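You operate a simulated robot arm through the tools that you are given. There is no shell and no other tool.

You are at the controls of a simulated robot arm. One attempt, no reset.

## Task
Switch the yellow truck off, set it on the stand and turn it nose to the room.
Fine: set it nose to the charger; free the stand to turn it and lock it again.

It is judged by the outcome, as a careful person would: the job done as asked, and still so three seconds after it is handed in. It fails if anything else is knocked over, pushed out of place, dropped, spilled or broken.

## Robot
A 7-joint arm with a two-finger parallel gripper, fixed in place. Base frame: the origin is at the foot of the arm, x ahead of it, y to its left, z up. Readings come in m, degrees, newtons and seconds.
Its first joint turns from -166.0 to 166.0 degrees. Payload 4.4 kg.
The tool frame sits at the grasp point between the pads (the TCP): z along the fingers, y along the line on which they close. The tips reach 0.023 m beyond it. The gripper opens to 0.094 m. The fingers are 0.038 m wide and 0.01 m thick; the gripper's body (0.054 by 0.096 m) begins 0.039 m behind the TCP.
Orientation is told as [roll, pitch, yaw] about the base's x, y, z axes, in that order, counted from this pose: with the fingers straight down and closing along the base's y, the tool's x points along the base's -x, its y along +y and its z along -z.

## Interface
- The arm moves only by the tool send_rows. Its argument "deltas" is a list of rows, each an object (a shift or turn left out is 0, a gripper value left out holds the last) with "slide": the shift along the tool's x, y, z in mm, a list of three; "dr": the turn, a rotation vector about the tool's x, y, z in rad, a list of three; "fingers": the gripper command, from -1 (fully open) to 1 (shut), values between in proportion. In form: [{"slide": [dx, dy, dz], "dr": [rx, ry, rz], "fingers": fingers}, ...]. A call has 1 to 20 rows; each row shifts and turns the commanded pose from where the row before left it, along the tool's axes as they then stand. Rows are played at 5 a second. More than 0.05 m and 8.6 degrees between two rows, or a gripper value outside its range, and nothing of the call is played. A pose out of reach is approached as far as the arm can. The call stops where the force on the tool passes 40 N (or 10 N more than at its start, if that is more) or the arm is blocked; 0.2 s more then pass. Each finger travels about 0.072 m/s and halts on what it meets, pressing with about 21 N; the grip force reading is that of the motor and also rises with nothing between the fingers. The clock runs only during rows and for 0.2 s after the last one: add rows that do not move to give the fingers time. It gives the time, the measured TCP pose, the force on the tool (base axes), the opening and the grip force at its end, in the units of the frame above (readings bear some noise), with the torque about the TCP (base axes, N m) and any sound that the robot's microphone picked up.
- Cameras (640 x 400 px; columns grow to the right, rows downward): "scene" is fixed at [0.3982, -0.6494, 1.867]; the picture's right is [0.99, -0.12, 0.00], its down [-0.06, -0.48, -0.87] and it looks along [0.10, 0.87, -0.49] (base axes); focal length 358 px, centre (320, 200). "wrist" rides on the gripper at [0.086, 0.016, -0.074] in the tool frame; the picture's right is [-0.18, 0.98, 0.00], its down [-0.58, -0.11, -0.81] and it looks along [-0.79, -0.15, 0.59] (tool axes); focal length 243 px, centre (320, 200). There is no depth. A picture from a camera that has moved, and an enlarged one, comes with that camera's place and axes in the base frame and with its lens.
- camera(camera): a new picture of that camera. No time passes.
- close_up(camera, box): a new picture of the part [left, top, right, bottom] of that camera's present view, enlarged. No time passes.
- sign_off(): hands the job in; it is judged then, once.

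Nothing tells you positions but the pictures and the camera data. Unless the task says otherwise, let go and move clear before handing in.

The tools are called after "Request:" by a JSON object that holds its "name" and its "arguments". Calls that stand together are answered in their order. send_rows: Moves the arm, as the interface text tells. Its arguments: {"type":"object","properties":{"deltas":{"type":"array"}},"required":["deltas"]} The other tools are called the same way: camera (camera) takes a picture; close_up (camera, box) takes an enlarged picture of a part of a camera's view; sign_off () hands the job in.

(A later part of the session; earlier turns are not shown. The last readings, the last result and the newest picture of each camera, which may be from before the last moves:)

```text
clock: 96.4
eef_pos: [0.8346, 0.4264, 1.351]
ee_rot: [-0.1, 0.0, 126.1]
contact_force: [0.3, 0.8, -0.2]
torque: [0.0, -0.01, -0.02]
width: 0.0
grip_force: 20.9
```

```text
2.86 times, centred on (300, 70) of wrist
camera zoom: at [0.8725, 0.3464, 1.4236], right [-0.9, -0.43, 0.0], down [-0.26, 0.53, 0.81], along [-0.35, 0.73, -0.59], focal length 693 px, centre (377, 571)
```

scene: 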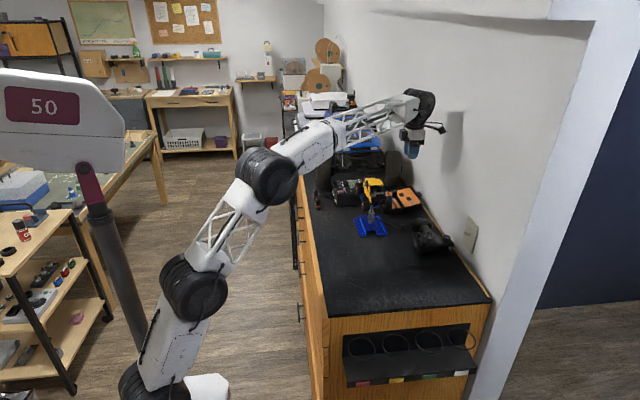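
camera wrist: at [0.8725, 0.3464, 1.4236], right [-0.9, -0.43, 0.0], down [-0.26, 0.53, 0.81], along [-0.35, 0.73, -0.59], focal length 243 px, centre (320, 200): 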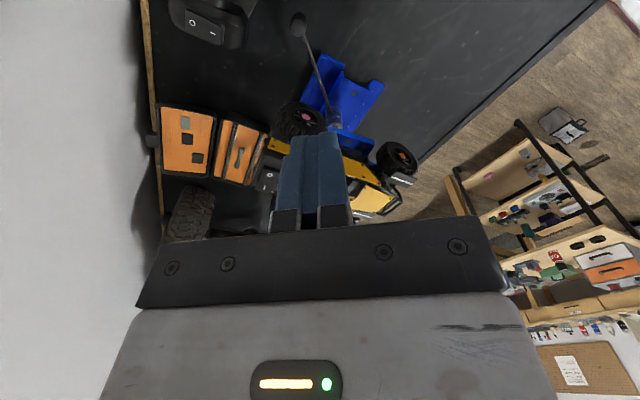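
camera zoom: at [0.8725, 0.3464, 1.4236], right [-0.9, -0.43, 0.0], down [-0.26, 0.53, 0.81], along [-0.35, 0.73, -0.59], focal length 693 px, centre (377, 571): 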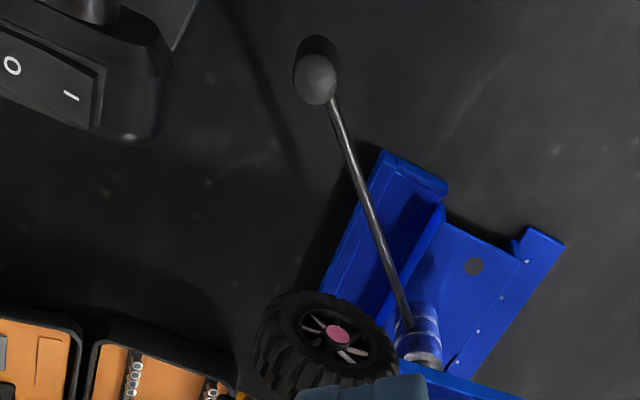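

The knob is at (0.850, 0.450), as expected. Leaning the hand outward and going down on its clockwise side.

Request:
{"name": "send_rows", "arguments": {"deltas": [{"dr": [0, -0.149, 0]}, {"dr": [0, -0.149, 0]}, {"dr": [0, -0.149, 0]}, {"slide": [19.9, 0, 41.5]}, {"slide": [19.9, 0, 41.5]}, {"slide": [19.9, 0, 41.5]}, {"slide": [19.9, 0, 41.5]}, {"slide": [8, 0, 17]}, {}]}}

Request:
{"name": "camera", "arguments": {"camera": "wrist"}}

Request:
{"name": "close_up", "arguments": {"camera": "scene", "box": [335, 170, 455, 255]}}

```text
clock: 98.4
eef_pos: [0.8333, 0.4266, 1.1468]
ee_rot: [0.0, -25.6, 126.1]
contact_force: [0.2, 0.3, -0.6]
torque: [0.0, -0.01, 0.05]
width: 0.0
grip_force: 21.1
```

```text
taken
camera wrist: at [0.8862, 0.3273, 1.175], right [-0.89, -0.44, 0.08], down [-0.02, 0.21, 0.98], along [-0.45, 0.87, -0.19], focal length 243 px, centre (320, 200)
```

wrist: 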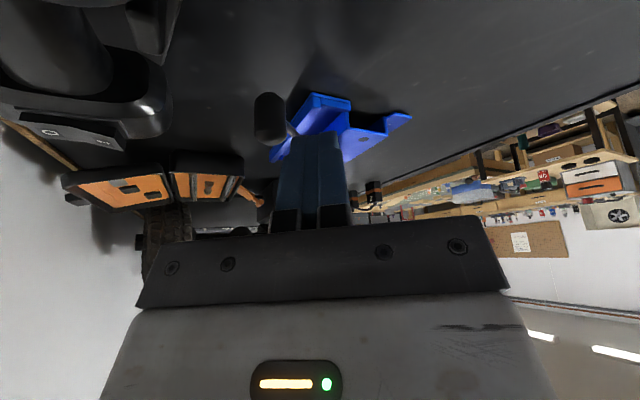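

```text
4.71 times, centred on (395, 212) of scene
camera zoom: at [0.3982, -0.6494, 1.867], right [0.99, -0.12, 0.0], down [-0.06, -0.48, -0.87], along [0.1, 0.87, -0.49], focal length 1686 px, centre (-33, 141)
```

zoom: 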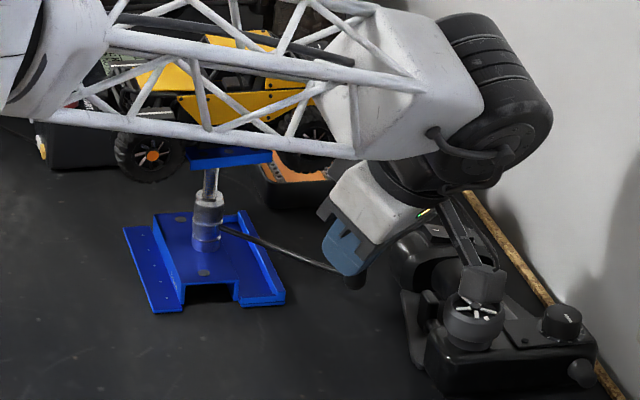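

Request:
{"name": "send_rows", "arguments": {"deltas": [{"slide": [5.6, 0, 11.8]}, {"slide": [5.6, 0, 11.8]}, {}]}}

Request:
{"name": "send_rows", "arguments": {"deltas": [{"slide": [0, -4, 0], "dr": [-0.011, 0, -0.023]}, {"slide": [0, -4, 0], "dr": [-0.011, 0, -0.023]}, {}]}}

Request:
{"name": "camera", "arguments": {"camera": "wrist"}}

Request:
{"name": "close_up", "arguments": {"camera": "scene", "box": [335, 170, 455, 255]}}

```text
clock: 99.2
eef_pos: [0.8345, 0.4275, 1.1214]
ee_rot: [-0.1, -25.7, 126.1]
contact_force: [-0.1, -0.6, -0.2]
torque: [0.04, 0.02, 0.01]
width: 0.0
grip_force: 21.0
```

```text
clock: 100.0
eef_pos: [0.8402, 0.4315, 1.1211]
ee_rot: [-0.1, -25.7, 129.0]
contact_force: [-0.2, -0.4, -0.2]
torque: [-0.01, 0.0, 0.01]
width: 0.0
grip_force: 21.7
```

```text
taken
camera wrist: at [0.8981, 0.3349, 1.1498], right [-0.87, -0.49, 0.08], down [-0.03, 0.2, 0.98], along [-0.49, 0.85, -0.19], focal length 243 px, centre (320, 200)
```

wrist: 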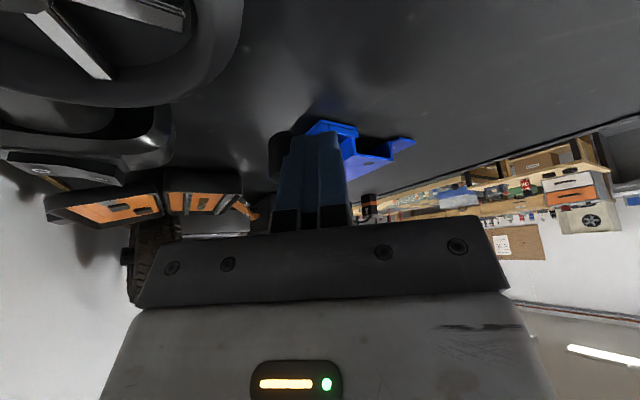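

```text
4.71 times, centred on (395, 212) of scene
camera zoom: at [0.3982, -0.6494, 1.867], right [0.99, -0.12, 0.0], down [-0.06, -0.48, -0.87], along [0.1, 0.87, -0.49], focal length 1686 px, centre (-33, 141)
```

zoom: 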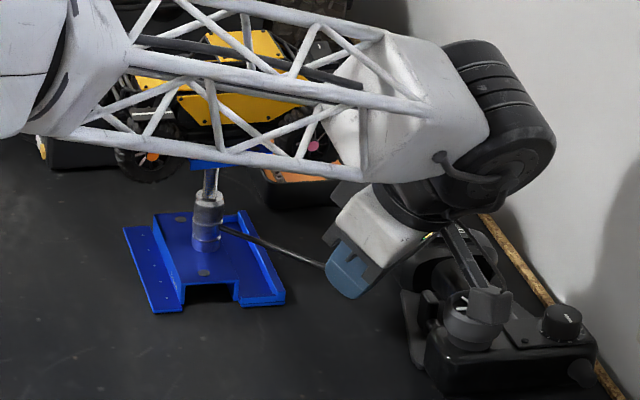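

Contact is close. Sweeping the lever counter-clockwise back toward lock in small steps, watching the force and the base.

Request:
{"name": "send_rows", "arguments": {"deltas": [{"slide": [0, -5, 0], "dr": [-0.0158, 0, -0.0329]}, {"slide": [0, -5, 0], "dr": [-0.0158, 0, -0.0329]}, {"slide": [0, -5, 0], "dr": [-0.0158, 0, -0.0329]}, {"slide": [0, -5, 0], "dr": [-0.0158, 0, -0.0329]}, {}]}}

Request:
{"name": "close_up", "arguments": {"camera": "scene", "box": [335, 170, 455, 255]}}

Request:
{"name": "camera", "arguments": {"camera": "wrist"}}

```text
clock: 101.2
eef_pos: [0.8567, 0.4451, 1.1222]
ee_rot: [-0.1, -25.6, 137.4]
contact_force: [-0.9, -0.4, 0.0]
torque: [-0.01, 0.02, -0.01]
width: 0.0002
grip_force: 21.1
```

```text
4.71 times, centred on (395, 212) of scene
camera zoom: at [0.3982, -0.6494, 1.867], right [0.99, -0.12, 0.0], down [-0.06, -0.48, -0.87], along [0.1, 0.87, -0.49], focal length 1686 px, centre (-33, 141)
```

zoom: 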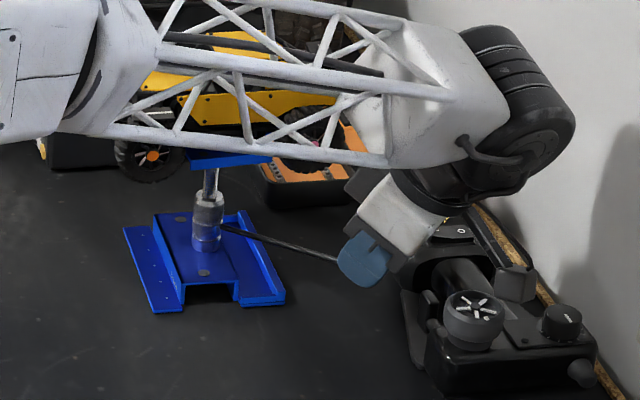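

```text
taken
camera wrist: at [0.9264, 0.3578, 1.1504], right [-0.79, -0.61, 0.08], down [-0.06, 0.2, 0.98], along [-0.61, 0.77, -0.19], focal length 243 px, centre (320, 200)
```

wrist: 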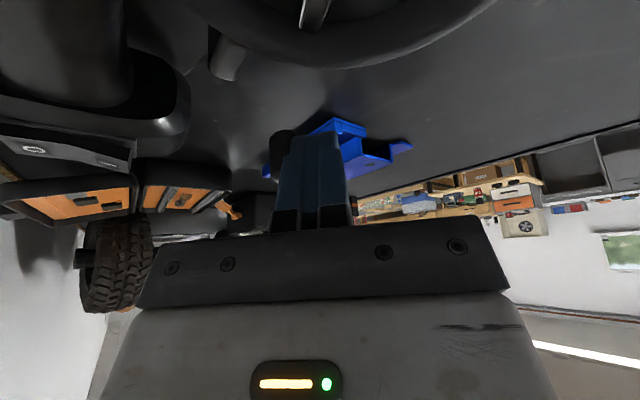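

Request:
{"name": "send_rows", "arguments": {"deltas": [{"slide": [-0.3, -5, 0], "dr": [-0.0158, 0, -0.0329]}, {"slide": [-0.3, -5, 0], "dr": [-0.0158, 0, -0.0329]}, {"slide": [-0.3, -5, 0], "dr": [-0.0158, 0, -0.0329]}, {"slide": [-0.3, -5, 0], "dr": [-0.0158, 0, -0.0329]}, {}]}}

Request:
{"name": "close_up", "arguments": {"camera": "scene", "box": [335, 170, 455, 255]}}

Request:
{"name": "camera", "arguments": {"camera": "wrist"}}

```text
clock: 102.4
eef_pos: [0.8676, 0.4619, 1.1228]
ee_rot: [-0.1, -25.5, 145.8]
contact_force: [0.3, 0.0, -0.2]
torque: [-0.01, 0.0, -0.01]
width: 0.0
grip_force: 20.9
```

```text
4.71 times, centred on (395, 212) of scene
camera zoom: at [0.3982, -0.6494, 1.867], right [0.99, -0.12, 0.0], down [-0.06, -0.48, -0.87], along [0.1, 0.87, -0.49], focal length 1686 px, centre (-33, 141)
```

zoom: 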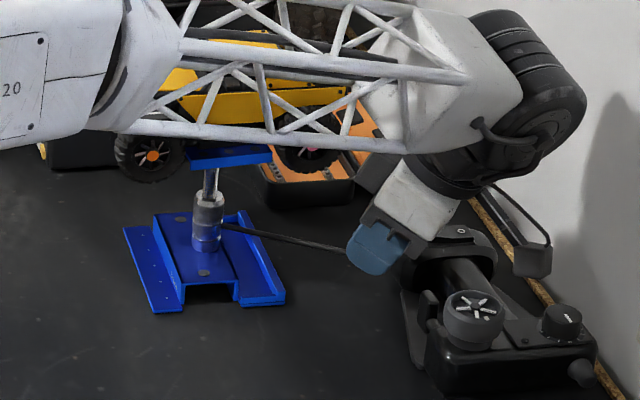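

```text
taken
camera wrist: at [0.9504, 0.3847, 1.1509], right [-0.69, -0.72, 0.08], down [-0.09, 0.19, 0.98], along [-0.72, 0.67, -0.19], focal length 243 px, centre (320, 200)
```

wrist: 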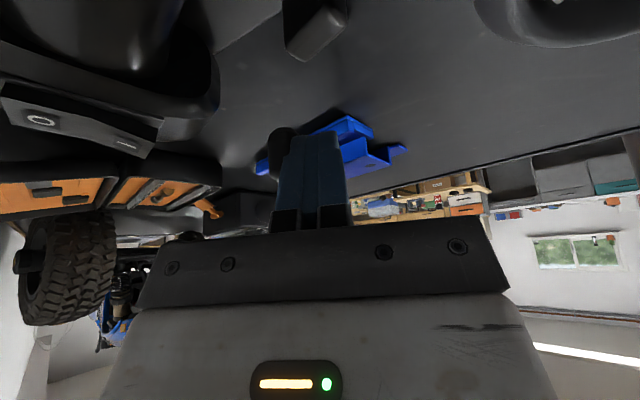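

Request:
{"name": "send_rows", "arguments": {"deltas": [{"slide": [-1, -5, 0.4], "dr": [-0.0158, 0, -0.0329]}, {"slide": [-1, -5, 0.4], "dr": [-0.0158, 0, -0.0329]}, {"slide": [-0.8, -5, 0.3], "dr": [-0.0158, 0, -0.0329]}, {"slide": [-0.5, -5, 0], "dr": [-0.0158, 0, -0.0329]}, {}]}}

Request:
{"name": "close_up", "arguments": {"camera": "scene", "box": [335, 170, 455, 255]}}

Request:
{"name": "camera", "arguments": {"camera": "wrist"}}

```text
clock: 103.6
eef_pos: [0.875, 0.4801, 1.1231]
ee_rot: [0.1, -25.4, 154.3]
contact_force: [0.6, 0.4, 0.2]
torque: [-0.03, 0.02, -0.03]
width: 0.0003
grip_force: 21.1
```

```text
4.71 times, centred on (395, 212) of scene
camera zoom: at [0.3982, -0.6494, 1.867], right [0.99, -0.12, 0.0], down [-0.06, -0.48, -0.87], along [0.1, 0.87, -0.49], focal length 1686 px, centre (-33, 141)
```

zoom: 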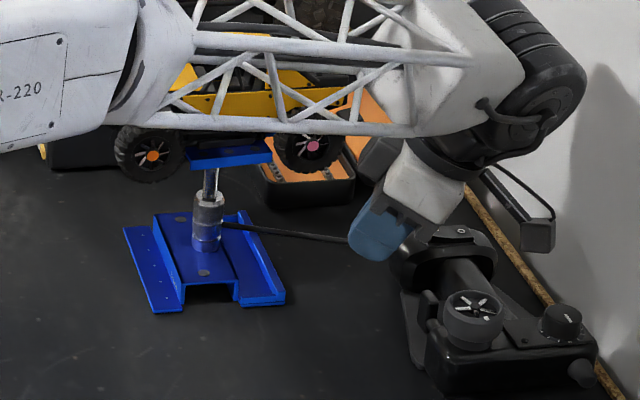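

```text
taken
camera wrist: at [0.9678, 0.4171, 1.151], right [-0.58, -0.81, 0.08], down [-0.11, 0.17, 0.98], along [-0.81, 0.56, -0.19], focal length 243 px, centre (320, 200)
```

wrist: 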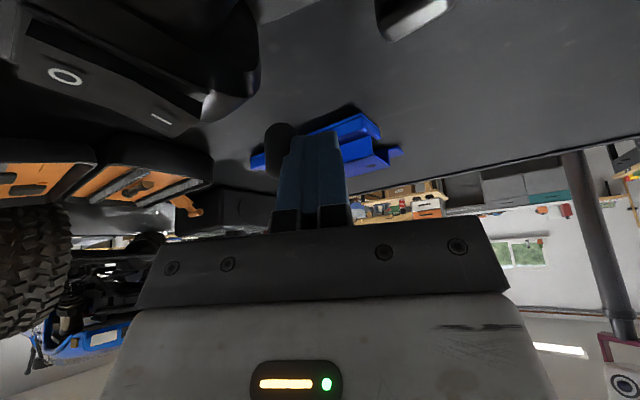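

Request:
{"name": "send_rows", "arguments": {"deltas": [{"slide": [-1.4, -5, 0.6], "dr": [-0.0158, 0, -0.0329]}, {"slide": [-1.4, -5, 0.6], "dr": [-0.0158, 0, -0.0329]}, {}]}}

Request:
{"name": "close_up", "arguments": {"camera": "scene", "box": [335, 170, 455, 255]}}

```text
clock: 104.4
eef_pos: [0.8772, 0.4911, 1.1225]
ee_rot: [-0.1, -25.5, 158.4]
contact_force: [0.1, -0.2, -0.1]
torque: [-0.02, -0.03, 0.01]
width: 0.0
grip_force: 20.7
```

```text
4.71 times, centred on (395, 212) of scene
camera zoom: at [0.3982, -0.6494, 1.867], right [0.99, -0.12, 0.0], down [-0.06, -0.48, -0.87], along [0.1, 0.87, -0.49], focal length 1686 px, centre (-33, 141)
```

zoom: 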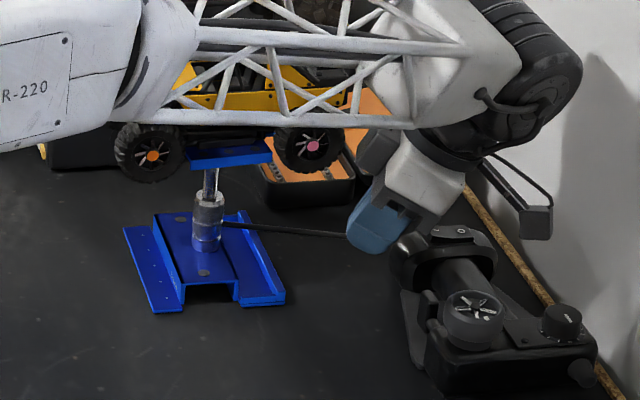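

Request:
{"name": "send_rows", "arguments": {"deltas": [{"slide": [-0.7, -3, 0.3], "dr": [-0.0095, 0, -0.0197]}, {"slide": [-0.7, -3, 0.3], "dr": [-0.0095, 0, -0.0197]}, {}]}}

Request:
{"name": "send_rows", "arguments": {"deltas": [{"slide": [-0.4, -3, 0.1], "dr": [-0.0095, 0, -0.0197]}, {}]}}

Request:
{"name": "close_up", "arguments": {"camera": "scene", "box": [335, 170, 455, 255]}}

```text
clock: 105.2
eef_pos: [0.8773, 0.4962, 1.1225]
ee_rot: [0.1, -25.5, 160.7]
contact_force: [0.2, 0.6, 0.3]
torque: [0.02, 0.0, 0.01]
width: 0.0001
grip_force: 21.4
```

```text
clock: 105.8
eef_pos: [0.8789, 0.4997, 1.1229]
ee_rot: [0.0, -25.6, 162.2]
contact_force: [0.4, 0.0, -0.4]
torque: [0.01, 0.02, 0.0]
width: 0.0001
grip_force: 21.4
```

```text
4.71 times, centred on (395, 212) of scene
camera zoom: at [0.3982, -0.6494, 1.867], right [0.99, -0.12, 0.0], down [-0.06, -0.48, -0.87], along [0.1, 0.87, -0.49], focal length 1686 px, centre (-33, 141)
```

zoom: 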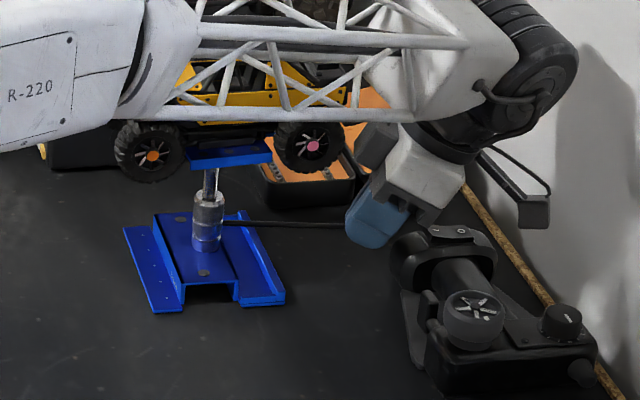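

Request:
{"name": "send_rows", "arguments": {"deltas": [{"slide": [-0.3, -2, 0.1], "dr": [-0.006, 0, -0.0125]}, {}]}}

Request:
{"name": "send_rows", "arguments": {"deltas": [{"slide": [-0.3, -2, 0.1], "dr": [-0.006, 0, -0.0125]}, {}]}}

Request:
{"name": "close_up", "arguments": {"camera": "scene", "box": [335, 170, 455, 255]}}

```text
clock: 106.4
eef_pos: [0.878, 0.5018, 1.1223]
ee_rot: [-0.1, -25.6, 163.1]
contact_force: [-0.2, -0.6, 0.0]
torque: [0.0, 0.01, -0.01]
width: 0.0001
grip_force: 20.9
```

```text
clock: 107.0
eef_pos: [0.878, 0.5035, 1.1224]
ee_rot: [-0.1, -25.5, 163.7]
contact_force: [-0.3, 0.4, -0.6]
torque: [0.0, 0.01, 0.0]
width: 0.0002
grip_force: 20.7
```

```text
4.71 times, centred on (395, 212) of scene
camera zoom: at [0.3982, -0.6494, 1.867], right [0.99, -0.12, 0.0], down [-0.06, -0.48, -0.87], along [0.1, 0.87, -0.49], focal length 1686 px, centre (-33, 141)
```

zoom: 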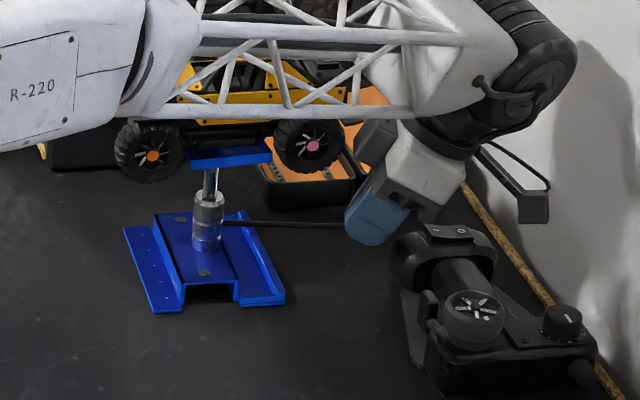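

Request:
{"name": "send_rows", "arguments": {"deltas": [{"slide": [-0.3, -2, 0.1], "dr": [-0.006, 0, -0.0125]}, {}]}}

Request:
{"name": "send_rows", "arguments": {"deltas": [{"slide": [-0.3, -2, 0.1], "dr": [-0.006, 0, -0.0125]}, {}]}}

Request:
{"name": "send_rows", "arguments": {"deltas": [{"slide": [-0.3, -2, 0.1], "dr": [-0.006, 0, -0.0125]}, {}]}}

Request:
{"name": "close_up", "arguments": {"camera": "scene", "box": [335, 170, 455, 255]}}

Request:
{"name": "camera", "arguments": {"camera": "wrist"}}

```text
clock: 107.6
eef_pos: [0.8789, 0.5052, 1.1231]
ee_rot: [-0.2, -25.5, 164.5]
contact_force: [-0.3, 0.6, 0.7]
torque: [0.05, -0.01, -0.03]
width: 0.0
grip_force: 21.5
```

```text
clock: 108.2
eef_pos: [0.8789, 0.5072, 1.1227]
ee_rot: [-0.1, -25.5, 165.2]
contact_force: [0.8, -0.3, 0.2]
torque: [-0.03, 0.02, -0.01]
width: 0.0
grip_force: 21.1
```

```text
clock: 108.8
eef_pos: [0.8792, 0.51, 1.1226]
ee_rot: [-0.1, -25.5, 166.2]
contact_force: [0.0, -1.8, -1.6]
torque: [-0.05, 0.0, 0.0]
width: 0.0
grip_force: 21.7
```

```text
4.71 times, centred on (395, 212) of scene
camera zoom: at [0.3982, -0.6494, 1.867], right [0.99, -0.12, 0.0], down [-0.06, -0.48, -0.87], along [0.1, 0.87, -0.49], focal length 1686 px, centre (-33, 141)
```

zoom: 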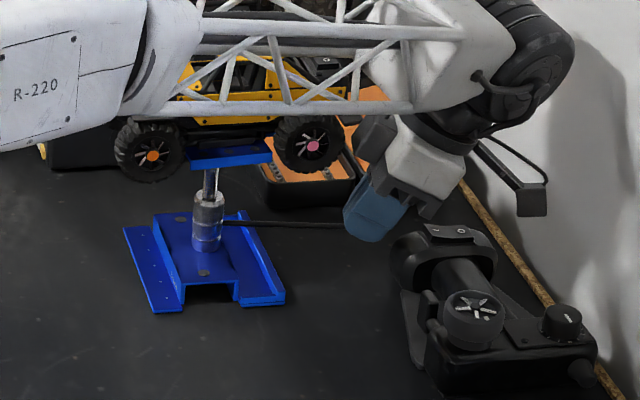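

```text
taken
camera wrist: at [0.9829, 0.4662, 1.1514], right [-0.4, -0.91, 0.08], down [-0.15, 0.15, 0.98], along [-0.91, 0.38, -0.19], focal length 243 px, centre (320, 200)
```

wrist: 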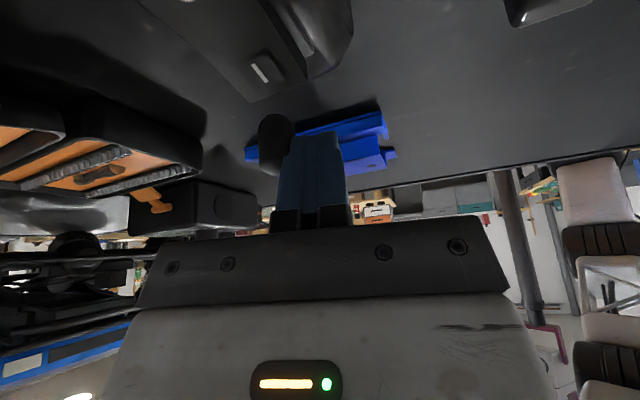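

Resistance is starting to rise, so the lever is reaching its lock stop. One-millimetre nudges now.

Request:
{"name": "send_rows", "arguments": {"deltas": [{"slide": [-0.1, -1, 0]}, {}]}}

Request:
{"name": "send_rows", "arguments": {"deltas": [{"slide": [-0.1, -1, 0]}, {}]}}

Request:
{"name": "close_up", "arguments": {"camera": "scene", "box": [335, 170, 455, 255]}}

```text
clock: 109.4
eef_pos: [0.8784, 0.5112, 1.1221]
ee_rot: [-0.2, -25.5, 166.0]
contact_force: [-1.0, -3.4, 0.3]
torque: [-0.09, 0.01, -0.03]
width: 0.0001
grip_force: 20.8
```

```text
clock: 110.0
eef_pos: [0.8793, 0.5121, 1.1226]
ee_rot: [-0.2, -25.5, 166.1]
contact_force: [-0.3, -4.2, 1.8]
torque: [-0.11, -0.05, -0.07]
width: 0.0
grip_force: 21.0
```

```text
4.71 times, centred on (395, 212) of scene
camera zoom: at [0.3982, -0.6494, 1.867], right [0.99, -0.12, 0.0], down [-0.06, -0.48, -0.87], along [0.1, 0.87, -0.49], focal length 1686 px, centre (-33, 141)
```

zoom: 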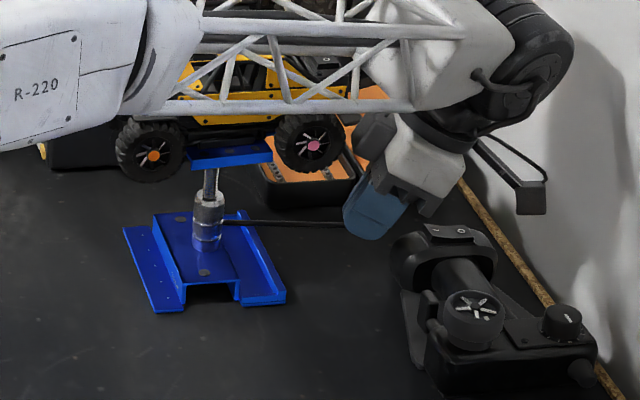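

The lever is firmly at its lock stop at about 4 N, and the base is still in place. Backing off a hair and lifting clear.

Request:
{"name": "send_rows", "arguments": {"deltas": [{"slide": [0, 2, 0]}, {"slide": [-9, 0, -18]}, {"slide": [-13, 0, -27]}, {"slide": [-20, 0, -42]}, {"slide": [-20, 0, -42]}, {"slide": [20, 30, -20]}, {"slide": [20, 30, -20]}, {"slide": [0, 40, 0]}, {"slide": [0, 40, 0]}, {}]}}

Request:
{"name": "close_up", "arguments": {"camera": "scene", "box": [290, 170, 470, 282]}}

Request:
{"name": "camera", "arguments": {"camera": "wrist"}}

```text
clock: 112.2
eef_pos: [0.895, 0.3615, 1.2846]
ee_rot: [0.2, -25.5, 166.1]
contact_force: [-0.1, -0.3, -0.3]
torque: [0.0, -0.02, -0.01]
width: 0.0002
grip_force: 20.8
```

```text
3.56 times, centred on (380, 226) of scene
camera zoom: at [0.3982, -0.6494, 1.867], right [0.99, -0.12, 0.0], down [-0.06, -0.48, -0.87], along [0.1, 0.87, -0.49], focal length 1274 px, centre (107, 108)
```

zoom: 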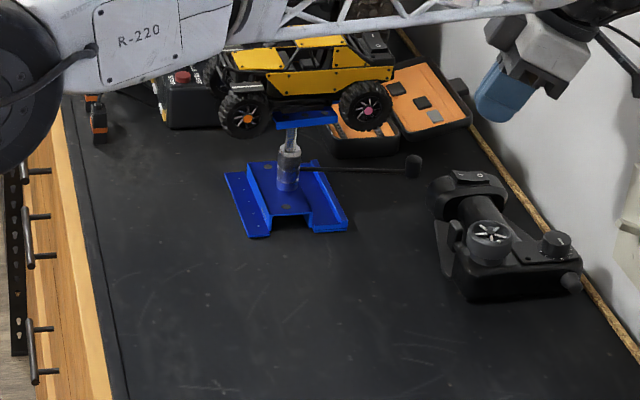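

```text
taken
camera wrist: at [0.9995, 0.3173, 1.3131], right [-0.4, -0.91, 0.08], down [-0.15, 0.15, 0.98], along [-0.91, 0.38, -0.19], focal length 243 px, centre (320, 200)
```

wrist: 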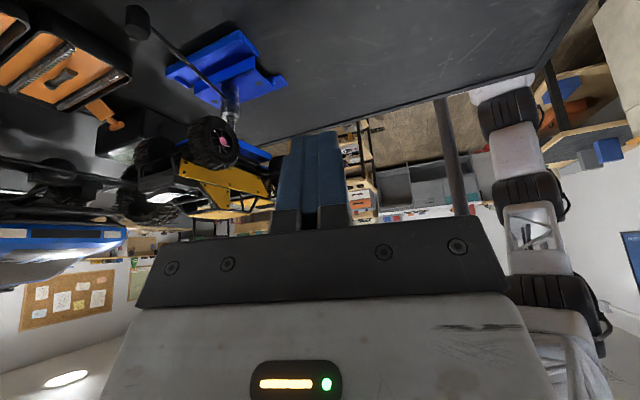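

The lever is back at its original spot, the base matches its initial pose, and the truck faces the room. The heat gun still needs putting back, so I'll measure its shift against the earlier picture.

Request:
{"name": "close_up", "arguments": {"camera": "scene", "box": [355, 165, 475, 255]}}

Request:
{"name": "close_up", "arguments": {"camera": "scene", "box": [360, 200, 420, 237]}}

Request:
{"name": "close_up", "arguments": {"camera": "scene", "box": [335, 165, 435, 245]}}

```text
4.44 times, centred on (415, 210) of scene
camera zoom: at [0.3982, -0.6494, 1.867], right [0.99, -0.12, 0.0], down [-0.06, -0.48, -0.87], along [0.1, 0.87, -0.49], focal length 1592 px, centre (-102, 156)
```

zoom: 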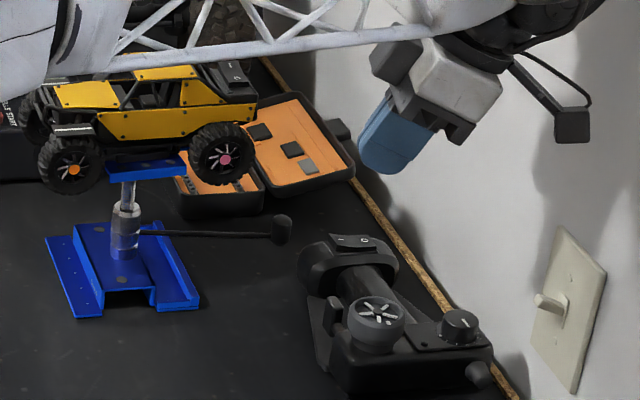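

```text
10.67 times, centred on (390, 218) of scene
camera zoom: at [0.3982, -0.6494, 1.867], right [0.99, -0.12, 0.0], down [-0.06, -0.48, -0.87], along [0.1, 0.87, -0.49], focal length 3822 px, centre (-427, 3)
```

zoom: 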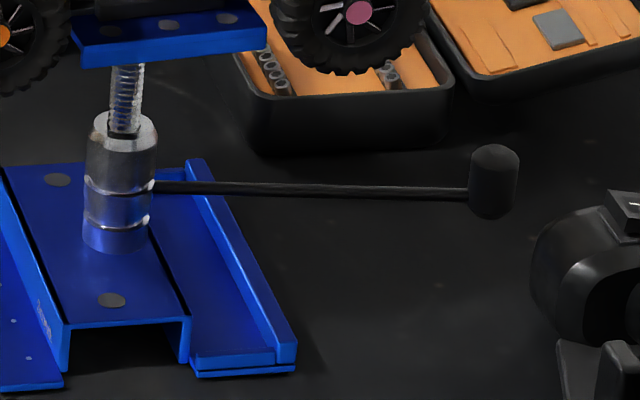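

```text
5.00 times, centred on (385, 205) of scene
camera zoom: at [0.3982, -0.6494, 1.867], right [0.99, -0.12, 0.0], down [-0.06, -0.48, -0.87], along [0.1, 0.87, -0.49], focal length 1792 px, centre (-5, 175)
```

zoom: 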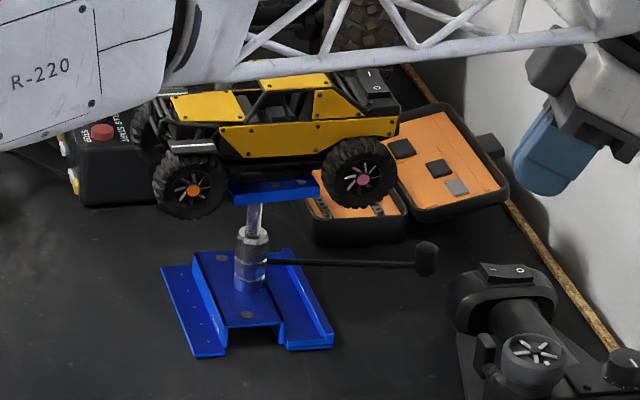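

The stand base is within 1–2 mm of where it started. The heat gun sits about 11 mm toward −y and turned about 1.7°. I'll bring the closed fingers low behind its −y face and nudge it gently back toward +y.

Request:
{"name": "send_rows", "arguments": {"deltas": [{"dr": [0.0638, 0, 0.1331]}, {"dr": [0.0638, 0, 0.1331]}, {"dr": [0.0638, 0, 0.1331]}, {"dr": [0.0638, 0, 0.1331]}, {"dr": [0.0638, 0, 0.1331]}, {"dr": [0.0638, 0, 0.1331]}, {"dr": [0.0638, 0, 0.1331]}, {"dr": [0.0638, 0, 0.1331]}, {"dr": [0.0638, 0, 0.1331]}, {"slide": [33, -11.7, -15.8]}, {"slide": [33, -11.7, -15.8]}, {"slide": [33, -11.7, -15.8]}, {"slide": [21.4, 0, 44]}, {"slide": [21.4, 0, 44]}, {"slide": [21.4, 0, 44]}, {}]}}

Request:
{"name": "camera", "arguments": {"camera": "wrist"}}

Request:
{"name": "close_up", "arguments": {"camera": "scene", "box": [355, 185, 475, 275]}}

```text
clock: 115.6
eef_pos: [0.9316, 0.2486, 1.1376]
ee_rot: [0.0, -25.7, 89.9]
contact_force: [1.0, 0.1, -0.4]
torque: [0.01, 0.01, 0.01]
width: 0.0
grip_force: 20.9
```

```text
taken
camera wrist: at [0.9156, 0.1386, 1.1665], right [-0.98, 0.17, 0.08], down [0.11, 0.17, 0.98], along [0.15, 0.97, -0.19], focal length 243 px, centre (320, 200)
```

wrist: 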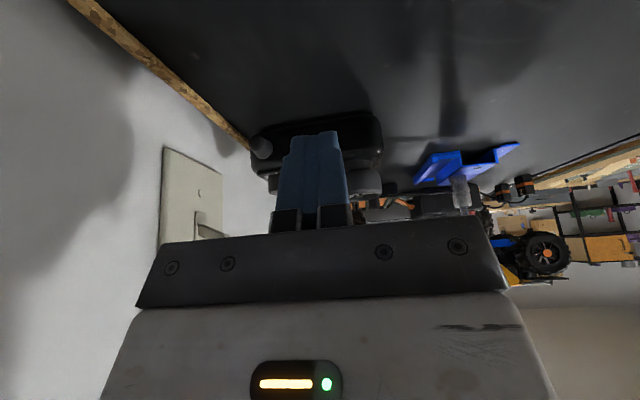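

```text
4.44 times, centred on (415, 230) of scene
camera zoom: at [0.3982, -0.6494, 1.867], right [0.99, -0.12, 0.0], down [-0.06, -0.48, -0.87], along [0.1, 0.87, -0.49], focal length 1592 px, centre (-102, 67)
```

zoom: 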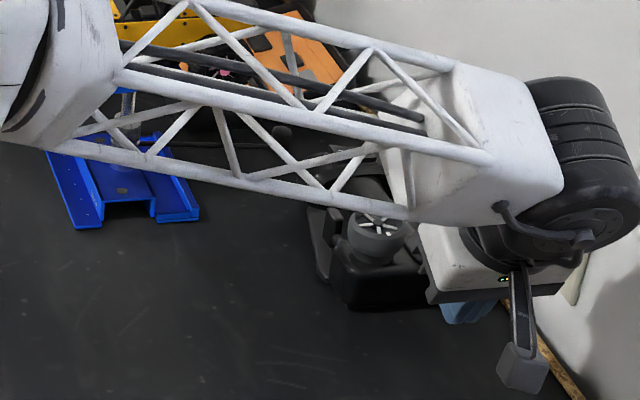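

Request:
{"name": "send_rows", "arguments": {"deltas": [{"slide": [10.8, 0, 22.5]}, {"slide": [10.8, 0, 22.5]}, {"slide": [-22.5, 0, 10.8]}, {"slide": [-22.5, 0, 10.8]}, {}]}}

Request:
{"name": "camera", "arguments": {"camera": "wrist"}}

Request:
{"name": "close_up", "arguments": {"camera": "scene", "box": [355, 185, 475, 275]}}

```text
clock: 116.8
eef_pos: [0.9321, 0.3001, 1.0876]
ee_rot: [-0.1, -25.8, 90.0]
contact_force: [0.2, 0.0, 0.0]
torque: [-0.02, 0.02, 0.01]
width: 0.0
grip_force: 20.9
```

```text
taken
camera wrist: at [0.9163, 0.1898, 1.1164], right [-0.98, 0.17, 0.08], down [0.11, 0.17, 0.98], along [0.15, 0.97, -0.19], focal length 243 px, centre (320, 200)
```

wrist: 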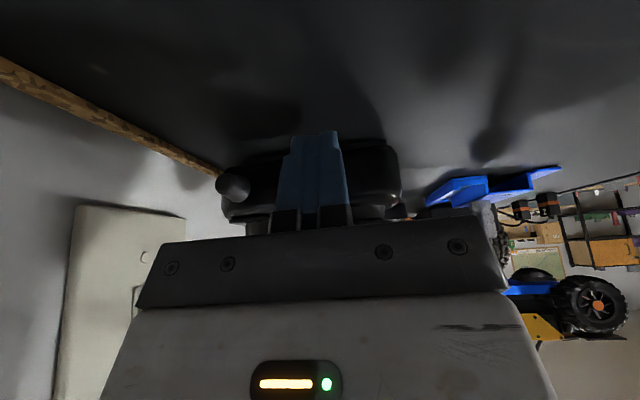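

```text
4.44 times, centred on (415, 230) of scene
camera zoom: at [0.3982, -0.6494, 1.867], right [0.99, -0.12, 0.0], down [-0.06, -0.48, -0.87], along [0.1, 0.87, -0.49], focal length 1592 px, centre (-102, 67)
```

zoom: 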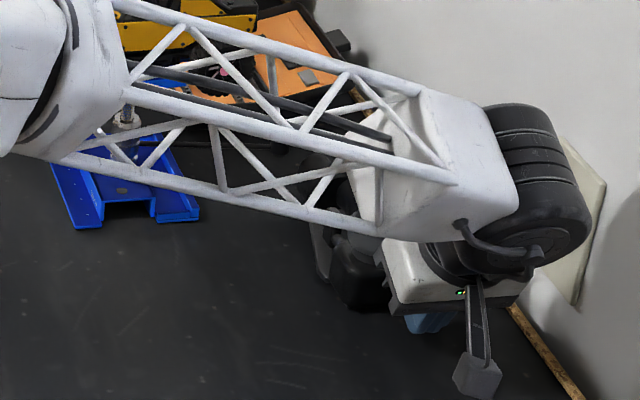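

Request:
{"name": "send_rows", "arguments": {"deltas": [{"slide": [-11.3, 0, 5.4]}, {"slide": [-11.3, 0, 5.4]}, {"slide": [-3.6, 0, 1.7]}, {}]}}

Request:
{"name": "send_rows", "arguments": {"deltas": [{"slide": [-3.6, 0, 1.7]}, {}]}}

Request:
{"name": "send_rows", "arguments": {"deltas": [{"slide": [-3.6, 0, 1.7]}, {}]}}

Request:
{"name": "camera", "arguments": {"camera": "wrist"}}

```text
clock: 117.8
eef_pos: [0.9319, 0.3301, 1.0877]
ee_rot: [-0.1, -25.6, 89.9]
contact_force: [-0.4, 0.4, -0.5]
torque: [-0.02, 0.01, -0.01]
width: 0.0001
grip_force: 21.6
```

```text
clock: 118.4
eef_pos: [0.9323, 0.3328, 1.0884]
ee_rot: [-0.1, -25.8, 89.9]
contact_force: [-0.2, -1.7, 0.0]
torque: [0.0, -0.02, -0.02]
width: 0.0002
grip_force: 20.7
```

```text
clock: 119.0
eef_pos: [0.9323, 0.3367, 1.0875]
ee_rot: [-0.1, -25.7, 89.9]
contact_force: [-0.2, -1.1, 0.5]
torque: [-0.01, -0.01, -0.01]
width: 0.0001
grip_force: 20.9
```

```text
taken
camera wrist: at [0.916, 0.2265, 1.1166], right [-0.98, 0.17, 0.08], down [0.11, 0.17, 0.98], along [0.15, 0.97, -0.19], focal length 243 px, centre (320, 200)
```

wrist: 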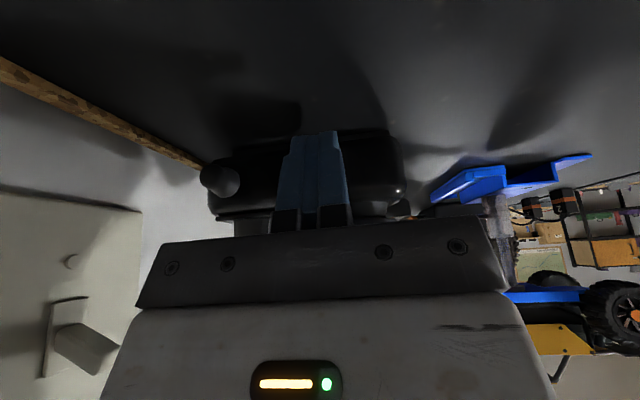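

Contact with the gun is light, about 1–2 N, and it's sliding. A few more millimetres, then back away and compare.

Request:
{"name": "send_rows", "arguments": {"deltas": [{"slide": [-2.7, 0, 1.3]}, {"slide": [-2.2, 0, 1.05]}, {}]}}

Request:
{"name": "send_rows", "arguments": {"deltas": [{"slide": [18, 0, -8.6]}, {"slide": [36, 0, -17.3]}, {"slide": [36, 0, -17.3]}, {"slide": [-10, 0, -40]}, {"slide": [-10, 40, -30]}, {"slide": [0, 45, 0]}, {"slide": [0, 45, 0]}, {"slide": [0, 45, 0]}, {"slide": [0, 45, 0]}, {"slide": [0, 45, 0]}, {}]}}

Request:
{"name": "close_up", "arguments": {"camera": "scene", "box": [290, 170, 470, 282]}}

Request:
{"name": "close_up", "arguments": {"camera": "scene", "box": [355, 165, 475, 255]}}

Request:
{"name": "close_up", "arguments": {"camera": "scene", "box": [335, 165, 435, 245]}}

```text
clock: 119.8
eef_pos: [0.9321, 0.3425, 1.0883]
ee_rot: [-0.1, -25.6, 90.0]
contact_force: [0.3, 0.1, 0.4]
torque: [0.0, 0.02, 0.01]
width: 0.0
grip_force: 21.4
```

```text
refused: row 5 steps farther than a row can; nothing moved
```

```text
3.56 times, centred on (380, 226) of scene
camera zoom: at [0.3982, -0.6494, 1.867], right [0.99, -0.12, 0.0], down [-0.06, -0.48, -0.87], along [0.1, 0.87, -0.49], focal length 1274 px, centre (107, 108)
```

zoom: 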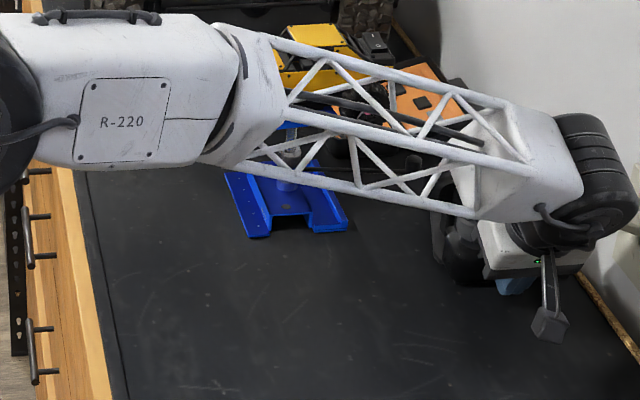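

```text
4.44 times, centred on (415, 210) of scene
camera zoom: at [0.3982, -0.6494, 1.867], right [0.99, -0.12, 0.0], down [-0.06, -0.48, -0.87], along [0.1, 0.87, -0.49], focal length 1592 px, centre (-102, 156)
```

zoom: 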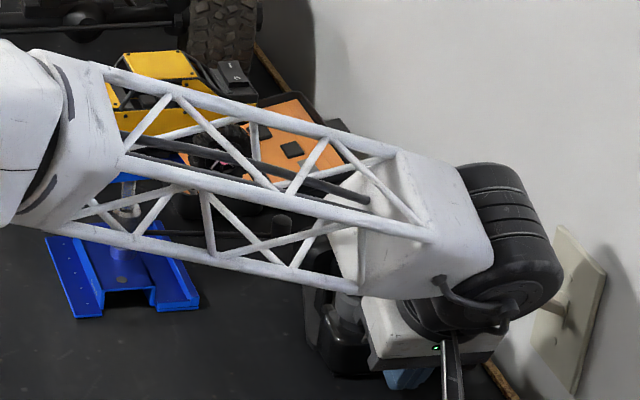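

```text
5.00 times, centred on (385, 205) of scene
camera zoom: at [0.3982, -0.6494, 1.867], right [0.99, -0.12, 0.0], down [-0.06, -0.48, -0.87], along [0.1, 0.87, -0.49], focal length 1792 px, centre (-5, 175)
```

zoom: 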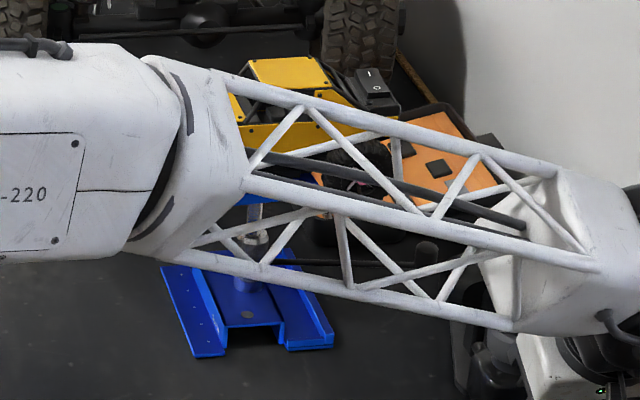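

Backing the arm away to see the result.

Request:
{"name": "send_rows", "arguments": {"deltas": [{"slide": [18, 0, -8.6]}, {"slide": [36, 0, -17.3]}, {"slide": [36, 0, -17.3]}, {"slide": [-10, 0, -40]}, {"slide": [-20, 0, -42]}, {"slide": [-20, 0, -42]}, {"slide": [-20, 0, -42]}, {"slide": [0, 48, 0]}, {"slide": [0, 48, 0]}, {"slide": [0, 48, 0]}, {"slide": [0, 48, 0]}, {"slide": [0, 48, 0]}, {"slide": [0, 48, 0]}, {"slide": [0, 48, 0]}, {"slide": [0, 48, 0]}, {}]}}

Request:
{"name": "close_up", "arguments": {"camera": "scene", "box": [290, 170, 470, 282]}}

Request:
{"name": "close_up", "arguments": {"camera": "scene", "box": [355, 165, 475, 255]}}

Request:
{"name": "close_up", "arguments": {"camera": "scene", "box": [335, 165, 435, 245]}}

Request:
{"name": "close_up", "arguments": {"camera": "scene", "box": [360, 200, 420, 237]}}

```text
clock: 123.2
eef_pos: [0.5465, 0.2357, 1.2677]
ee_rot: [-0.1, -25.7, 89.9]
contact_force: [1.6, -0.4, 0.3]
torque: [0.01, 0.01, 0.02]
width: 0.0
grip_force: 21.1
```

```text
3.56 times, centred on (380, 226) of scene
camera zoom: at [0.3982, -0.6494, 1.867], right [0.99, -0.12, 0.0], down [-0.06, -0.48, -0.87], along [0.1, 0.87, -0.49], focal length 1274 px, centre (107, 108)
```

zoom: 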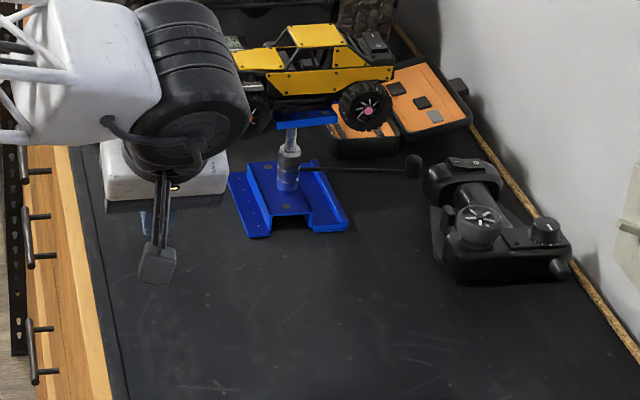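

```text
4.44 times, centred on (415, 210) of scene
camera zoom: at [0.3982, -0.6494, 1.867], right [0.99, -0.12, 0.0], down [-0.06, -0.48, -0.87], along [0.1, 0.87, -0.49], focal length 1592 px, centre (-102, 156)
```

zoom: 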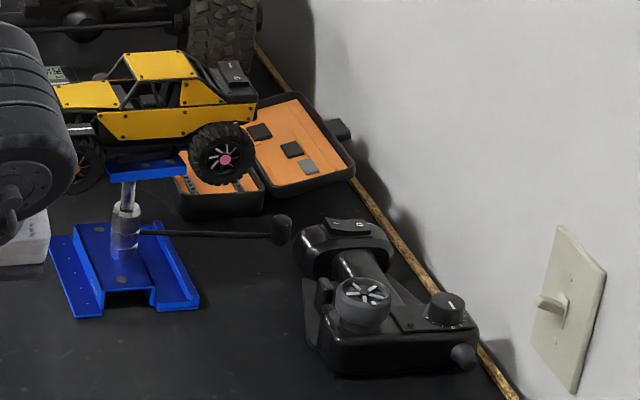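

```text
5.00 times, centred on (385, 205) of scene
camera zoom: at [0.3982, -0.6494, 1.867], right [0.99, -0.12, 0.0], down [-0.06, -0.48, -0.87], along [0.1, 0.87, -0.49], focal length 1792 px, centre (-5, 175)
```

zoom: 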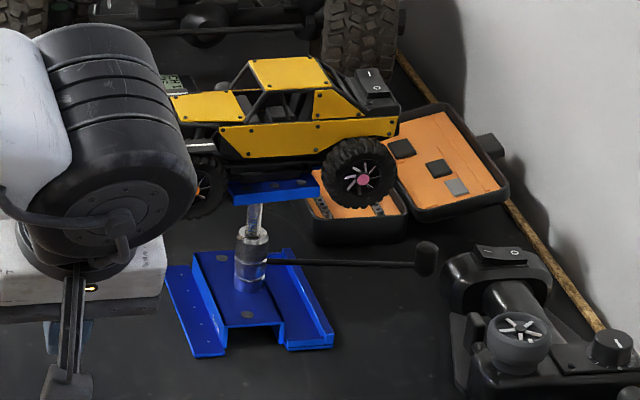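

```text
10.67 times, centred on (390, 218) of scene
camera zoom: at [0.3982, -0.6494, 1.867], right [0.99, -0.12, 0.0], down [-0.06, -0.48, -0.87], along [0.1, 0.87, -0.49], focal length 3822 px, centre (-427, 3)
```

zoom: 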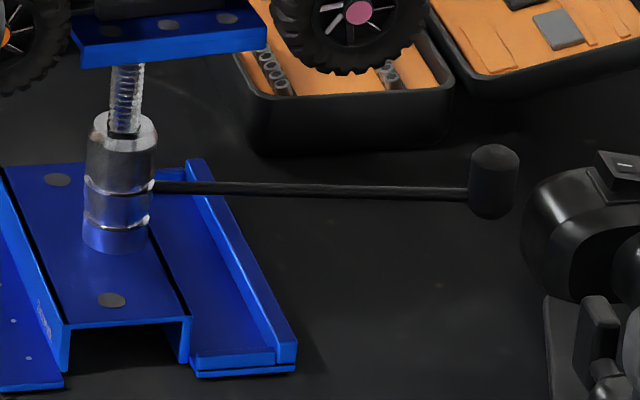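

The gun slid more easily than expected and is now about 17 mm too far toward +y. I'll look at it from above so I can place it properly, probably by gripping its barrel and dragging it.

Request:
{"name": "send_rows", "arguments": {"deltas": [{"dr": [0, 0.149, 0]}, {"dr": [0, 0.149, 0]}, {"dr": [0, 0.149, 0]}, {"slide": [-18.2, -42.6, -5.8], "fingers": -1}, {"slide": [-18.2, -42.6, -5.8]}, {"slide": [-18.2, -42.6, -5.8]}, {"slide": [-18.2, -42.6, -5.8]}, {"slide": [-18.2, -42.6, -5.8]}, {"slide": [-18.2, -42.6, -5.8]}, {"slide": [-18.2, -42.6, -5.8]}, {"slide": [-18.2, -42.6, -5.8]}, {"slide": [-18.2, -42.6, -5.8]}, {}]}}

Request:
{"name": "camera", "arguments": {"camera": "wrist"}}

Request:
{"name": "close_up", "arguments": {"camera": "wrist", "box": [220, 0, 440, 140]}}

```text
clock: 126.0
eef_pos: [0.9321, 0.3971, 1.3195]
ee_rot: [0.0, 0.0, 90.0]
contact_force: [0.0, -0.4, 0.1]
torque: [-0.01, 0.02, -0.01]
width: 0.0941
grip_force: 0.2
```

```text
taken
camera wrist: at [0.9164, 0.3104, 1.3935], right [-0.98, 0.19, 0.0], down [0.11, 0.58, 0.81], along [0.15, 0.79, -0.59], focal length 243 px, centre (320, 200)
```

wrist: 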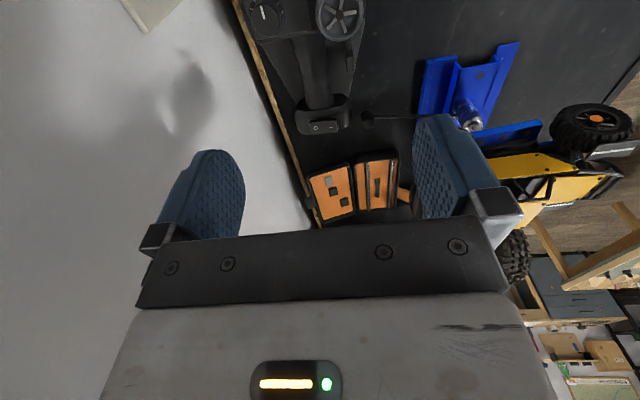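

```text
2.86 times, centred on (330, 70) of wrist
camera zoom: at [0.9164, 0.3104, 1.3935], right [-0.98, 0.19, 0.0], down [0.11, 0.58, 0.81], along [0.15, 0.79, -0.59], focal length 693 px, centre (291, 571)
```

zoom: 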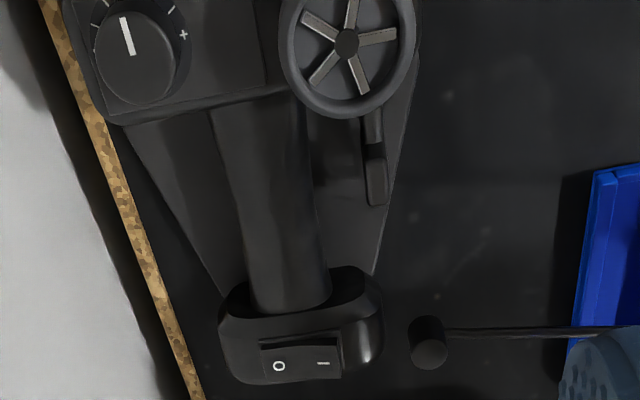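

The gun is about (+5, +17) mm from its original place. I'll put the closed fingers behind its rear end (+y side) and push it back slightly diagonally, checking against the original picture as I go.

Request:
{"name": "send_rows", "arguments": {"deltas": [{"slide": [-47, -3.7, 0], "fingers": 1}, {"slide": [-47, -3.7, 0]}, {"slide": [-47, -3.7, 0]}, {"slide": [-47, -3.7, 0]}, {"slide": [0, 0, 45]}, {"slide": [0, 0, 45]}, {"slide": [0, 0, 45]}, {}]}}

Request:
{"name": "camera", "arguments": {"camera": "wrist"}}

Request:
{"name": "close_up", "arguments": {"camera": "scene", "box": [355, 165, 475, 255]}}

```text
clock: 127.8
eef_pos: [0.9458, 0.5851, 1.1849]
ee_rot: [-0.1, -0.1, 89.9]
contact_force: [-0.1, -0.2, 0.1]
torque: [-0.01, 0.01, 0.01]
width: 0.0
grip_force: 20.9
```

```text
taken
camera wrist: at [0.9303, 0.4983, 1.2587], right [-0.98, 0.19, 0.0], down [0.11, 0.58, 0.81], along [0.15, 0.79, -0.59], focal length 243 px, centre (320, 200)
```

wrist: 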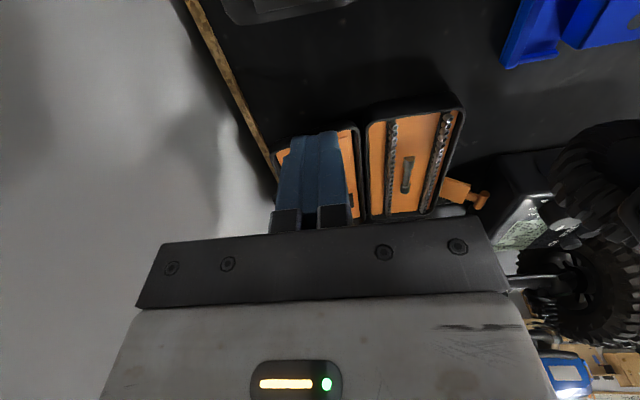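

```text
4.44 times, centred on (415, 210) of scene
camera zoom: at [0.3982, -0.6494, 1.867], right [0.99, -0.12, 0.0], down [-0.06, -0.48, -0.87], along [0.1, 0.87, -0.49], focal length 1592 px, centre (-102, 156)
```

zoom: 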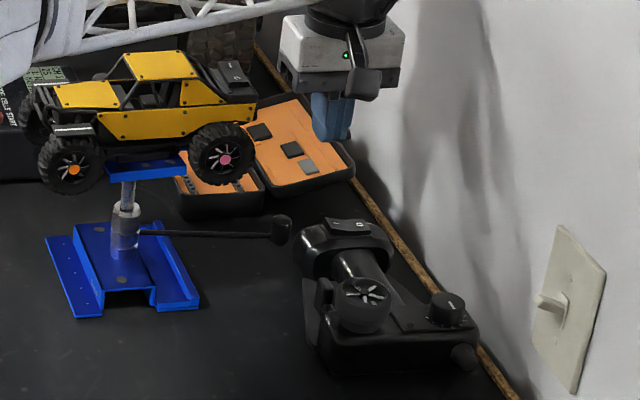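

Request:
{"name": "send_rows", "arguments": {"deltas": [{"slide": [4, 0, 40]}, {"slide": [0, 0, 30]}, {"slide": [0, 0, 19]}, {}]}}

Request:
{"name": "close_up", "arguments": {"camera": "scene", "box": [355, 165, 475, 255]}}

Request:
{"name": "camera", "arguments": {"camera": "wrist"}}

```text
clock: 128.8
eef_pos: [0.9469, 0.582, 1.0965]
ee_rot: [-0.1, 0.0, 89.9]
contact_force: [0.2, 0.4, 0.3]
torque: [0.0, 0.0, -0.04]
width: 0.0
grip_force: 20.4
```

```text
4.44 times, centred on (415, 210) of scene
camera zoom: at [0.3982, -0.6494, 1.867], right [0.99, -0.12, 0.0], down [-0.06, -0.48, -0.87], along [0.1, 0.87, -0.49], focal length 1592 px, centre (-102, 156)
```

zoom: 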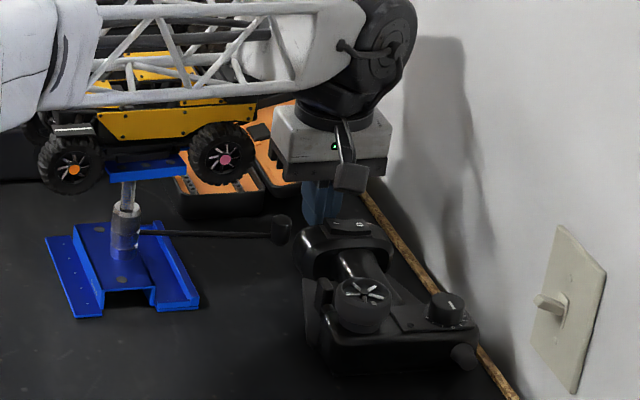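

```text
taken
camera wrist: at [0.9311, 0.4948, 1.1694], right [-0.98, 0.19, 0.0], down [0.11, 0.58, 0.81], along [0.15, 0.79, -0.59], focal length 243 px, centre (320, 200)
```

wrist: 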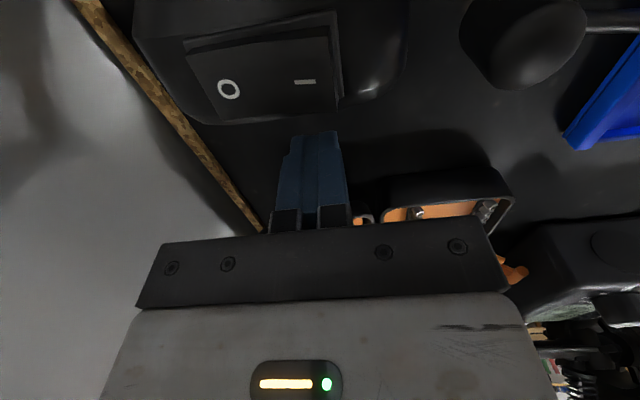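

Request:
{"name": "send_rows", "arguments": {"deltas": [{"slide": [4, 0, 0]}, {"slide": [4, 0, 0]}, {}]}}

Request:
{"name": "camera", "arguments": {"camera": "wrist"}}

Request:
{"name": "send_rows", "arguments": {"deltas": [{"slide": [3, 0, 0]}, {}]}}

Request:
{"name": "camera", "arguments": {"camera": "wrist"}}

```text
clock: 129.6
eef_pos: [0.9482, 0.5748, 1.0962]
ee_rot: [-0.1, 0.0, 90.0]
contact_force: [-0.4, 0.3, -0.1]
torque: [0.02, 0.02, -0.02]
width: 0.0
grip_force: 20.7
```

```text
taken
camera wrist: at [0.9309, 0.4869, 1.1698], right [-0.98, 0.19, 0.0], down [0.11, 0.58, 0.81], along [0.15, 0.79, -0.59], focal length 243 px, centre (320, 200)
```

wrist: 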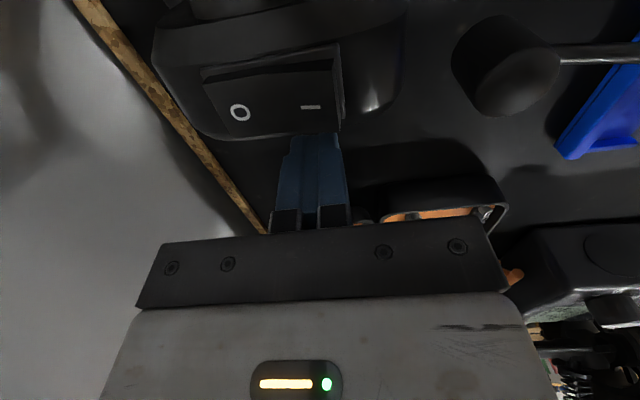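

```text
clock: 130.2
eef_pos: [0.9462, 0.5709, 1.097]
ee_rot: [-0.1, 0.0, 89.9]
contact_force: [0.0, 0.1, 0.3]
torque: [0.0, 0.02, -0.03]
width: 0.0001
grip_force: 20.8
```

```text
taken
camera wrist: at [0.9308, 0.4838, 1.1696], right [-0.98, 0.19, 0.0], down [0.11, 0.58, 0.81], along [0.15, 0.79, -0.59], focal length 243 px, centre (320, 200)
```

wrist: 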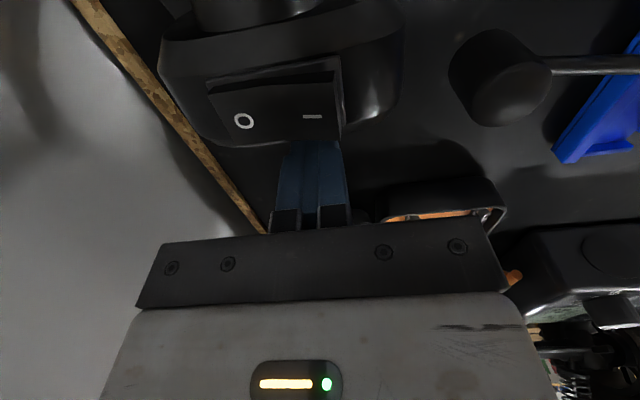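

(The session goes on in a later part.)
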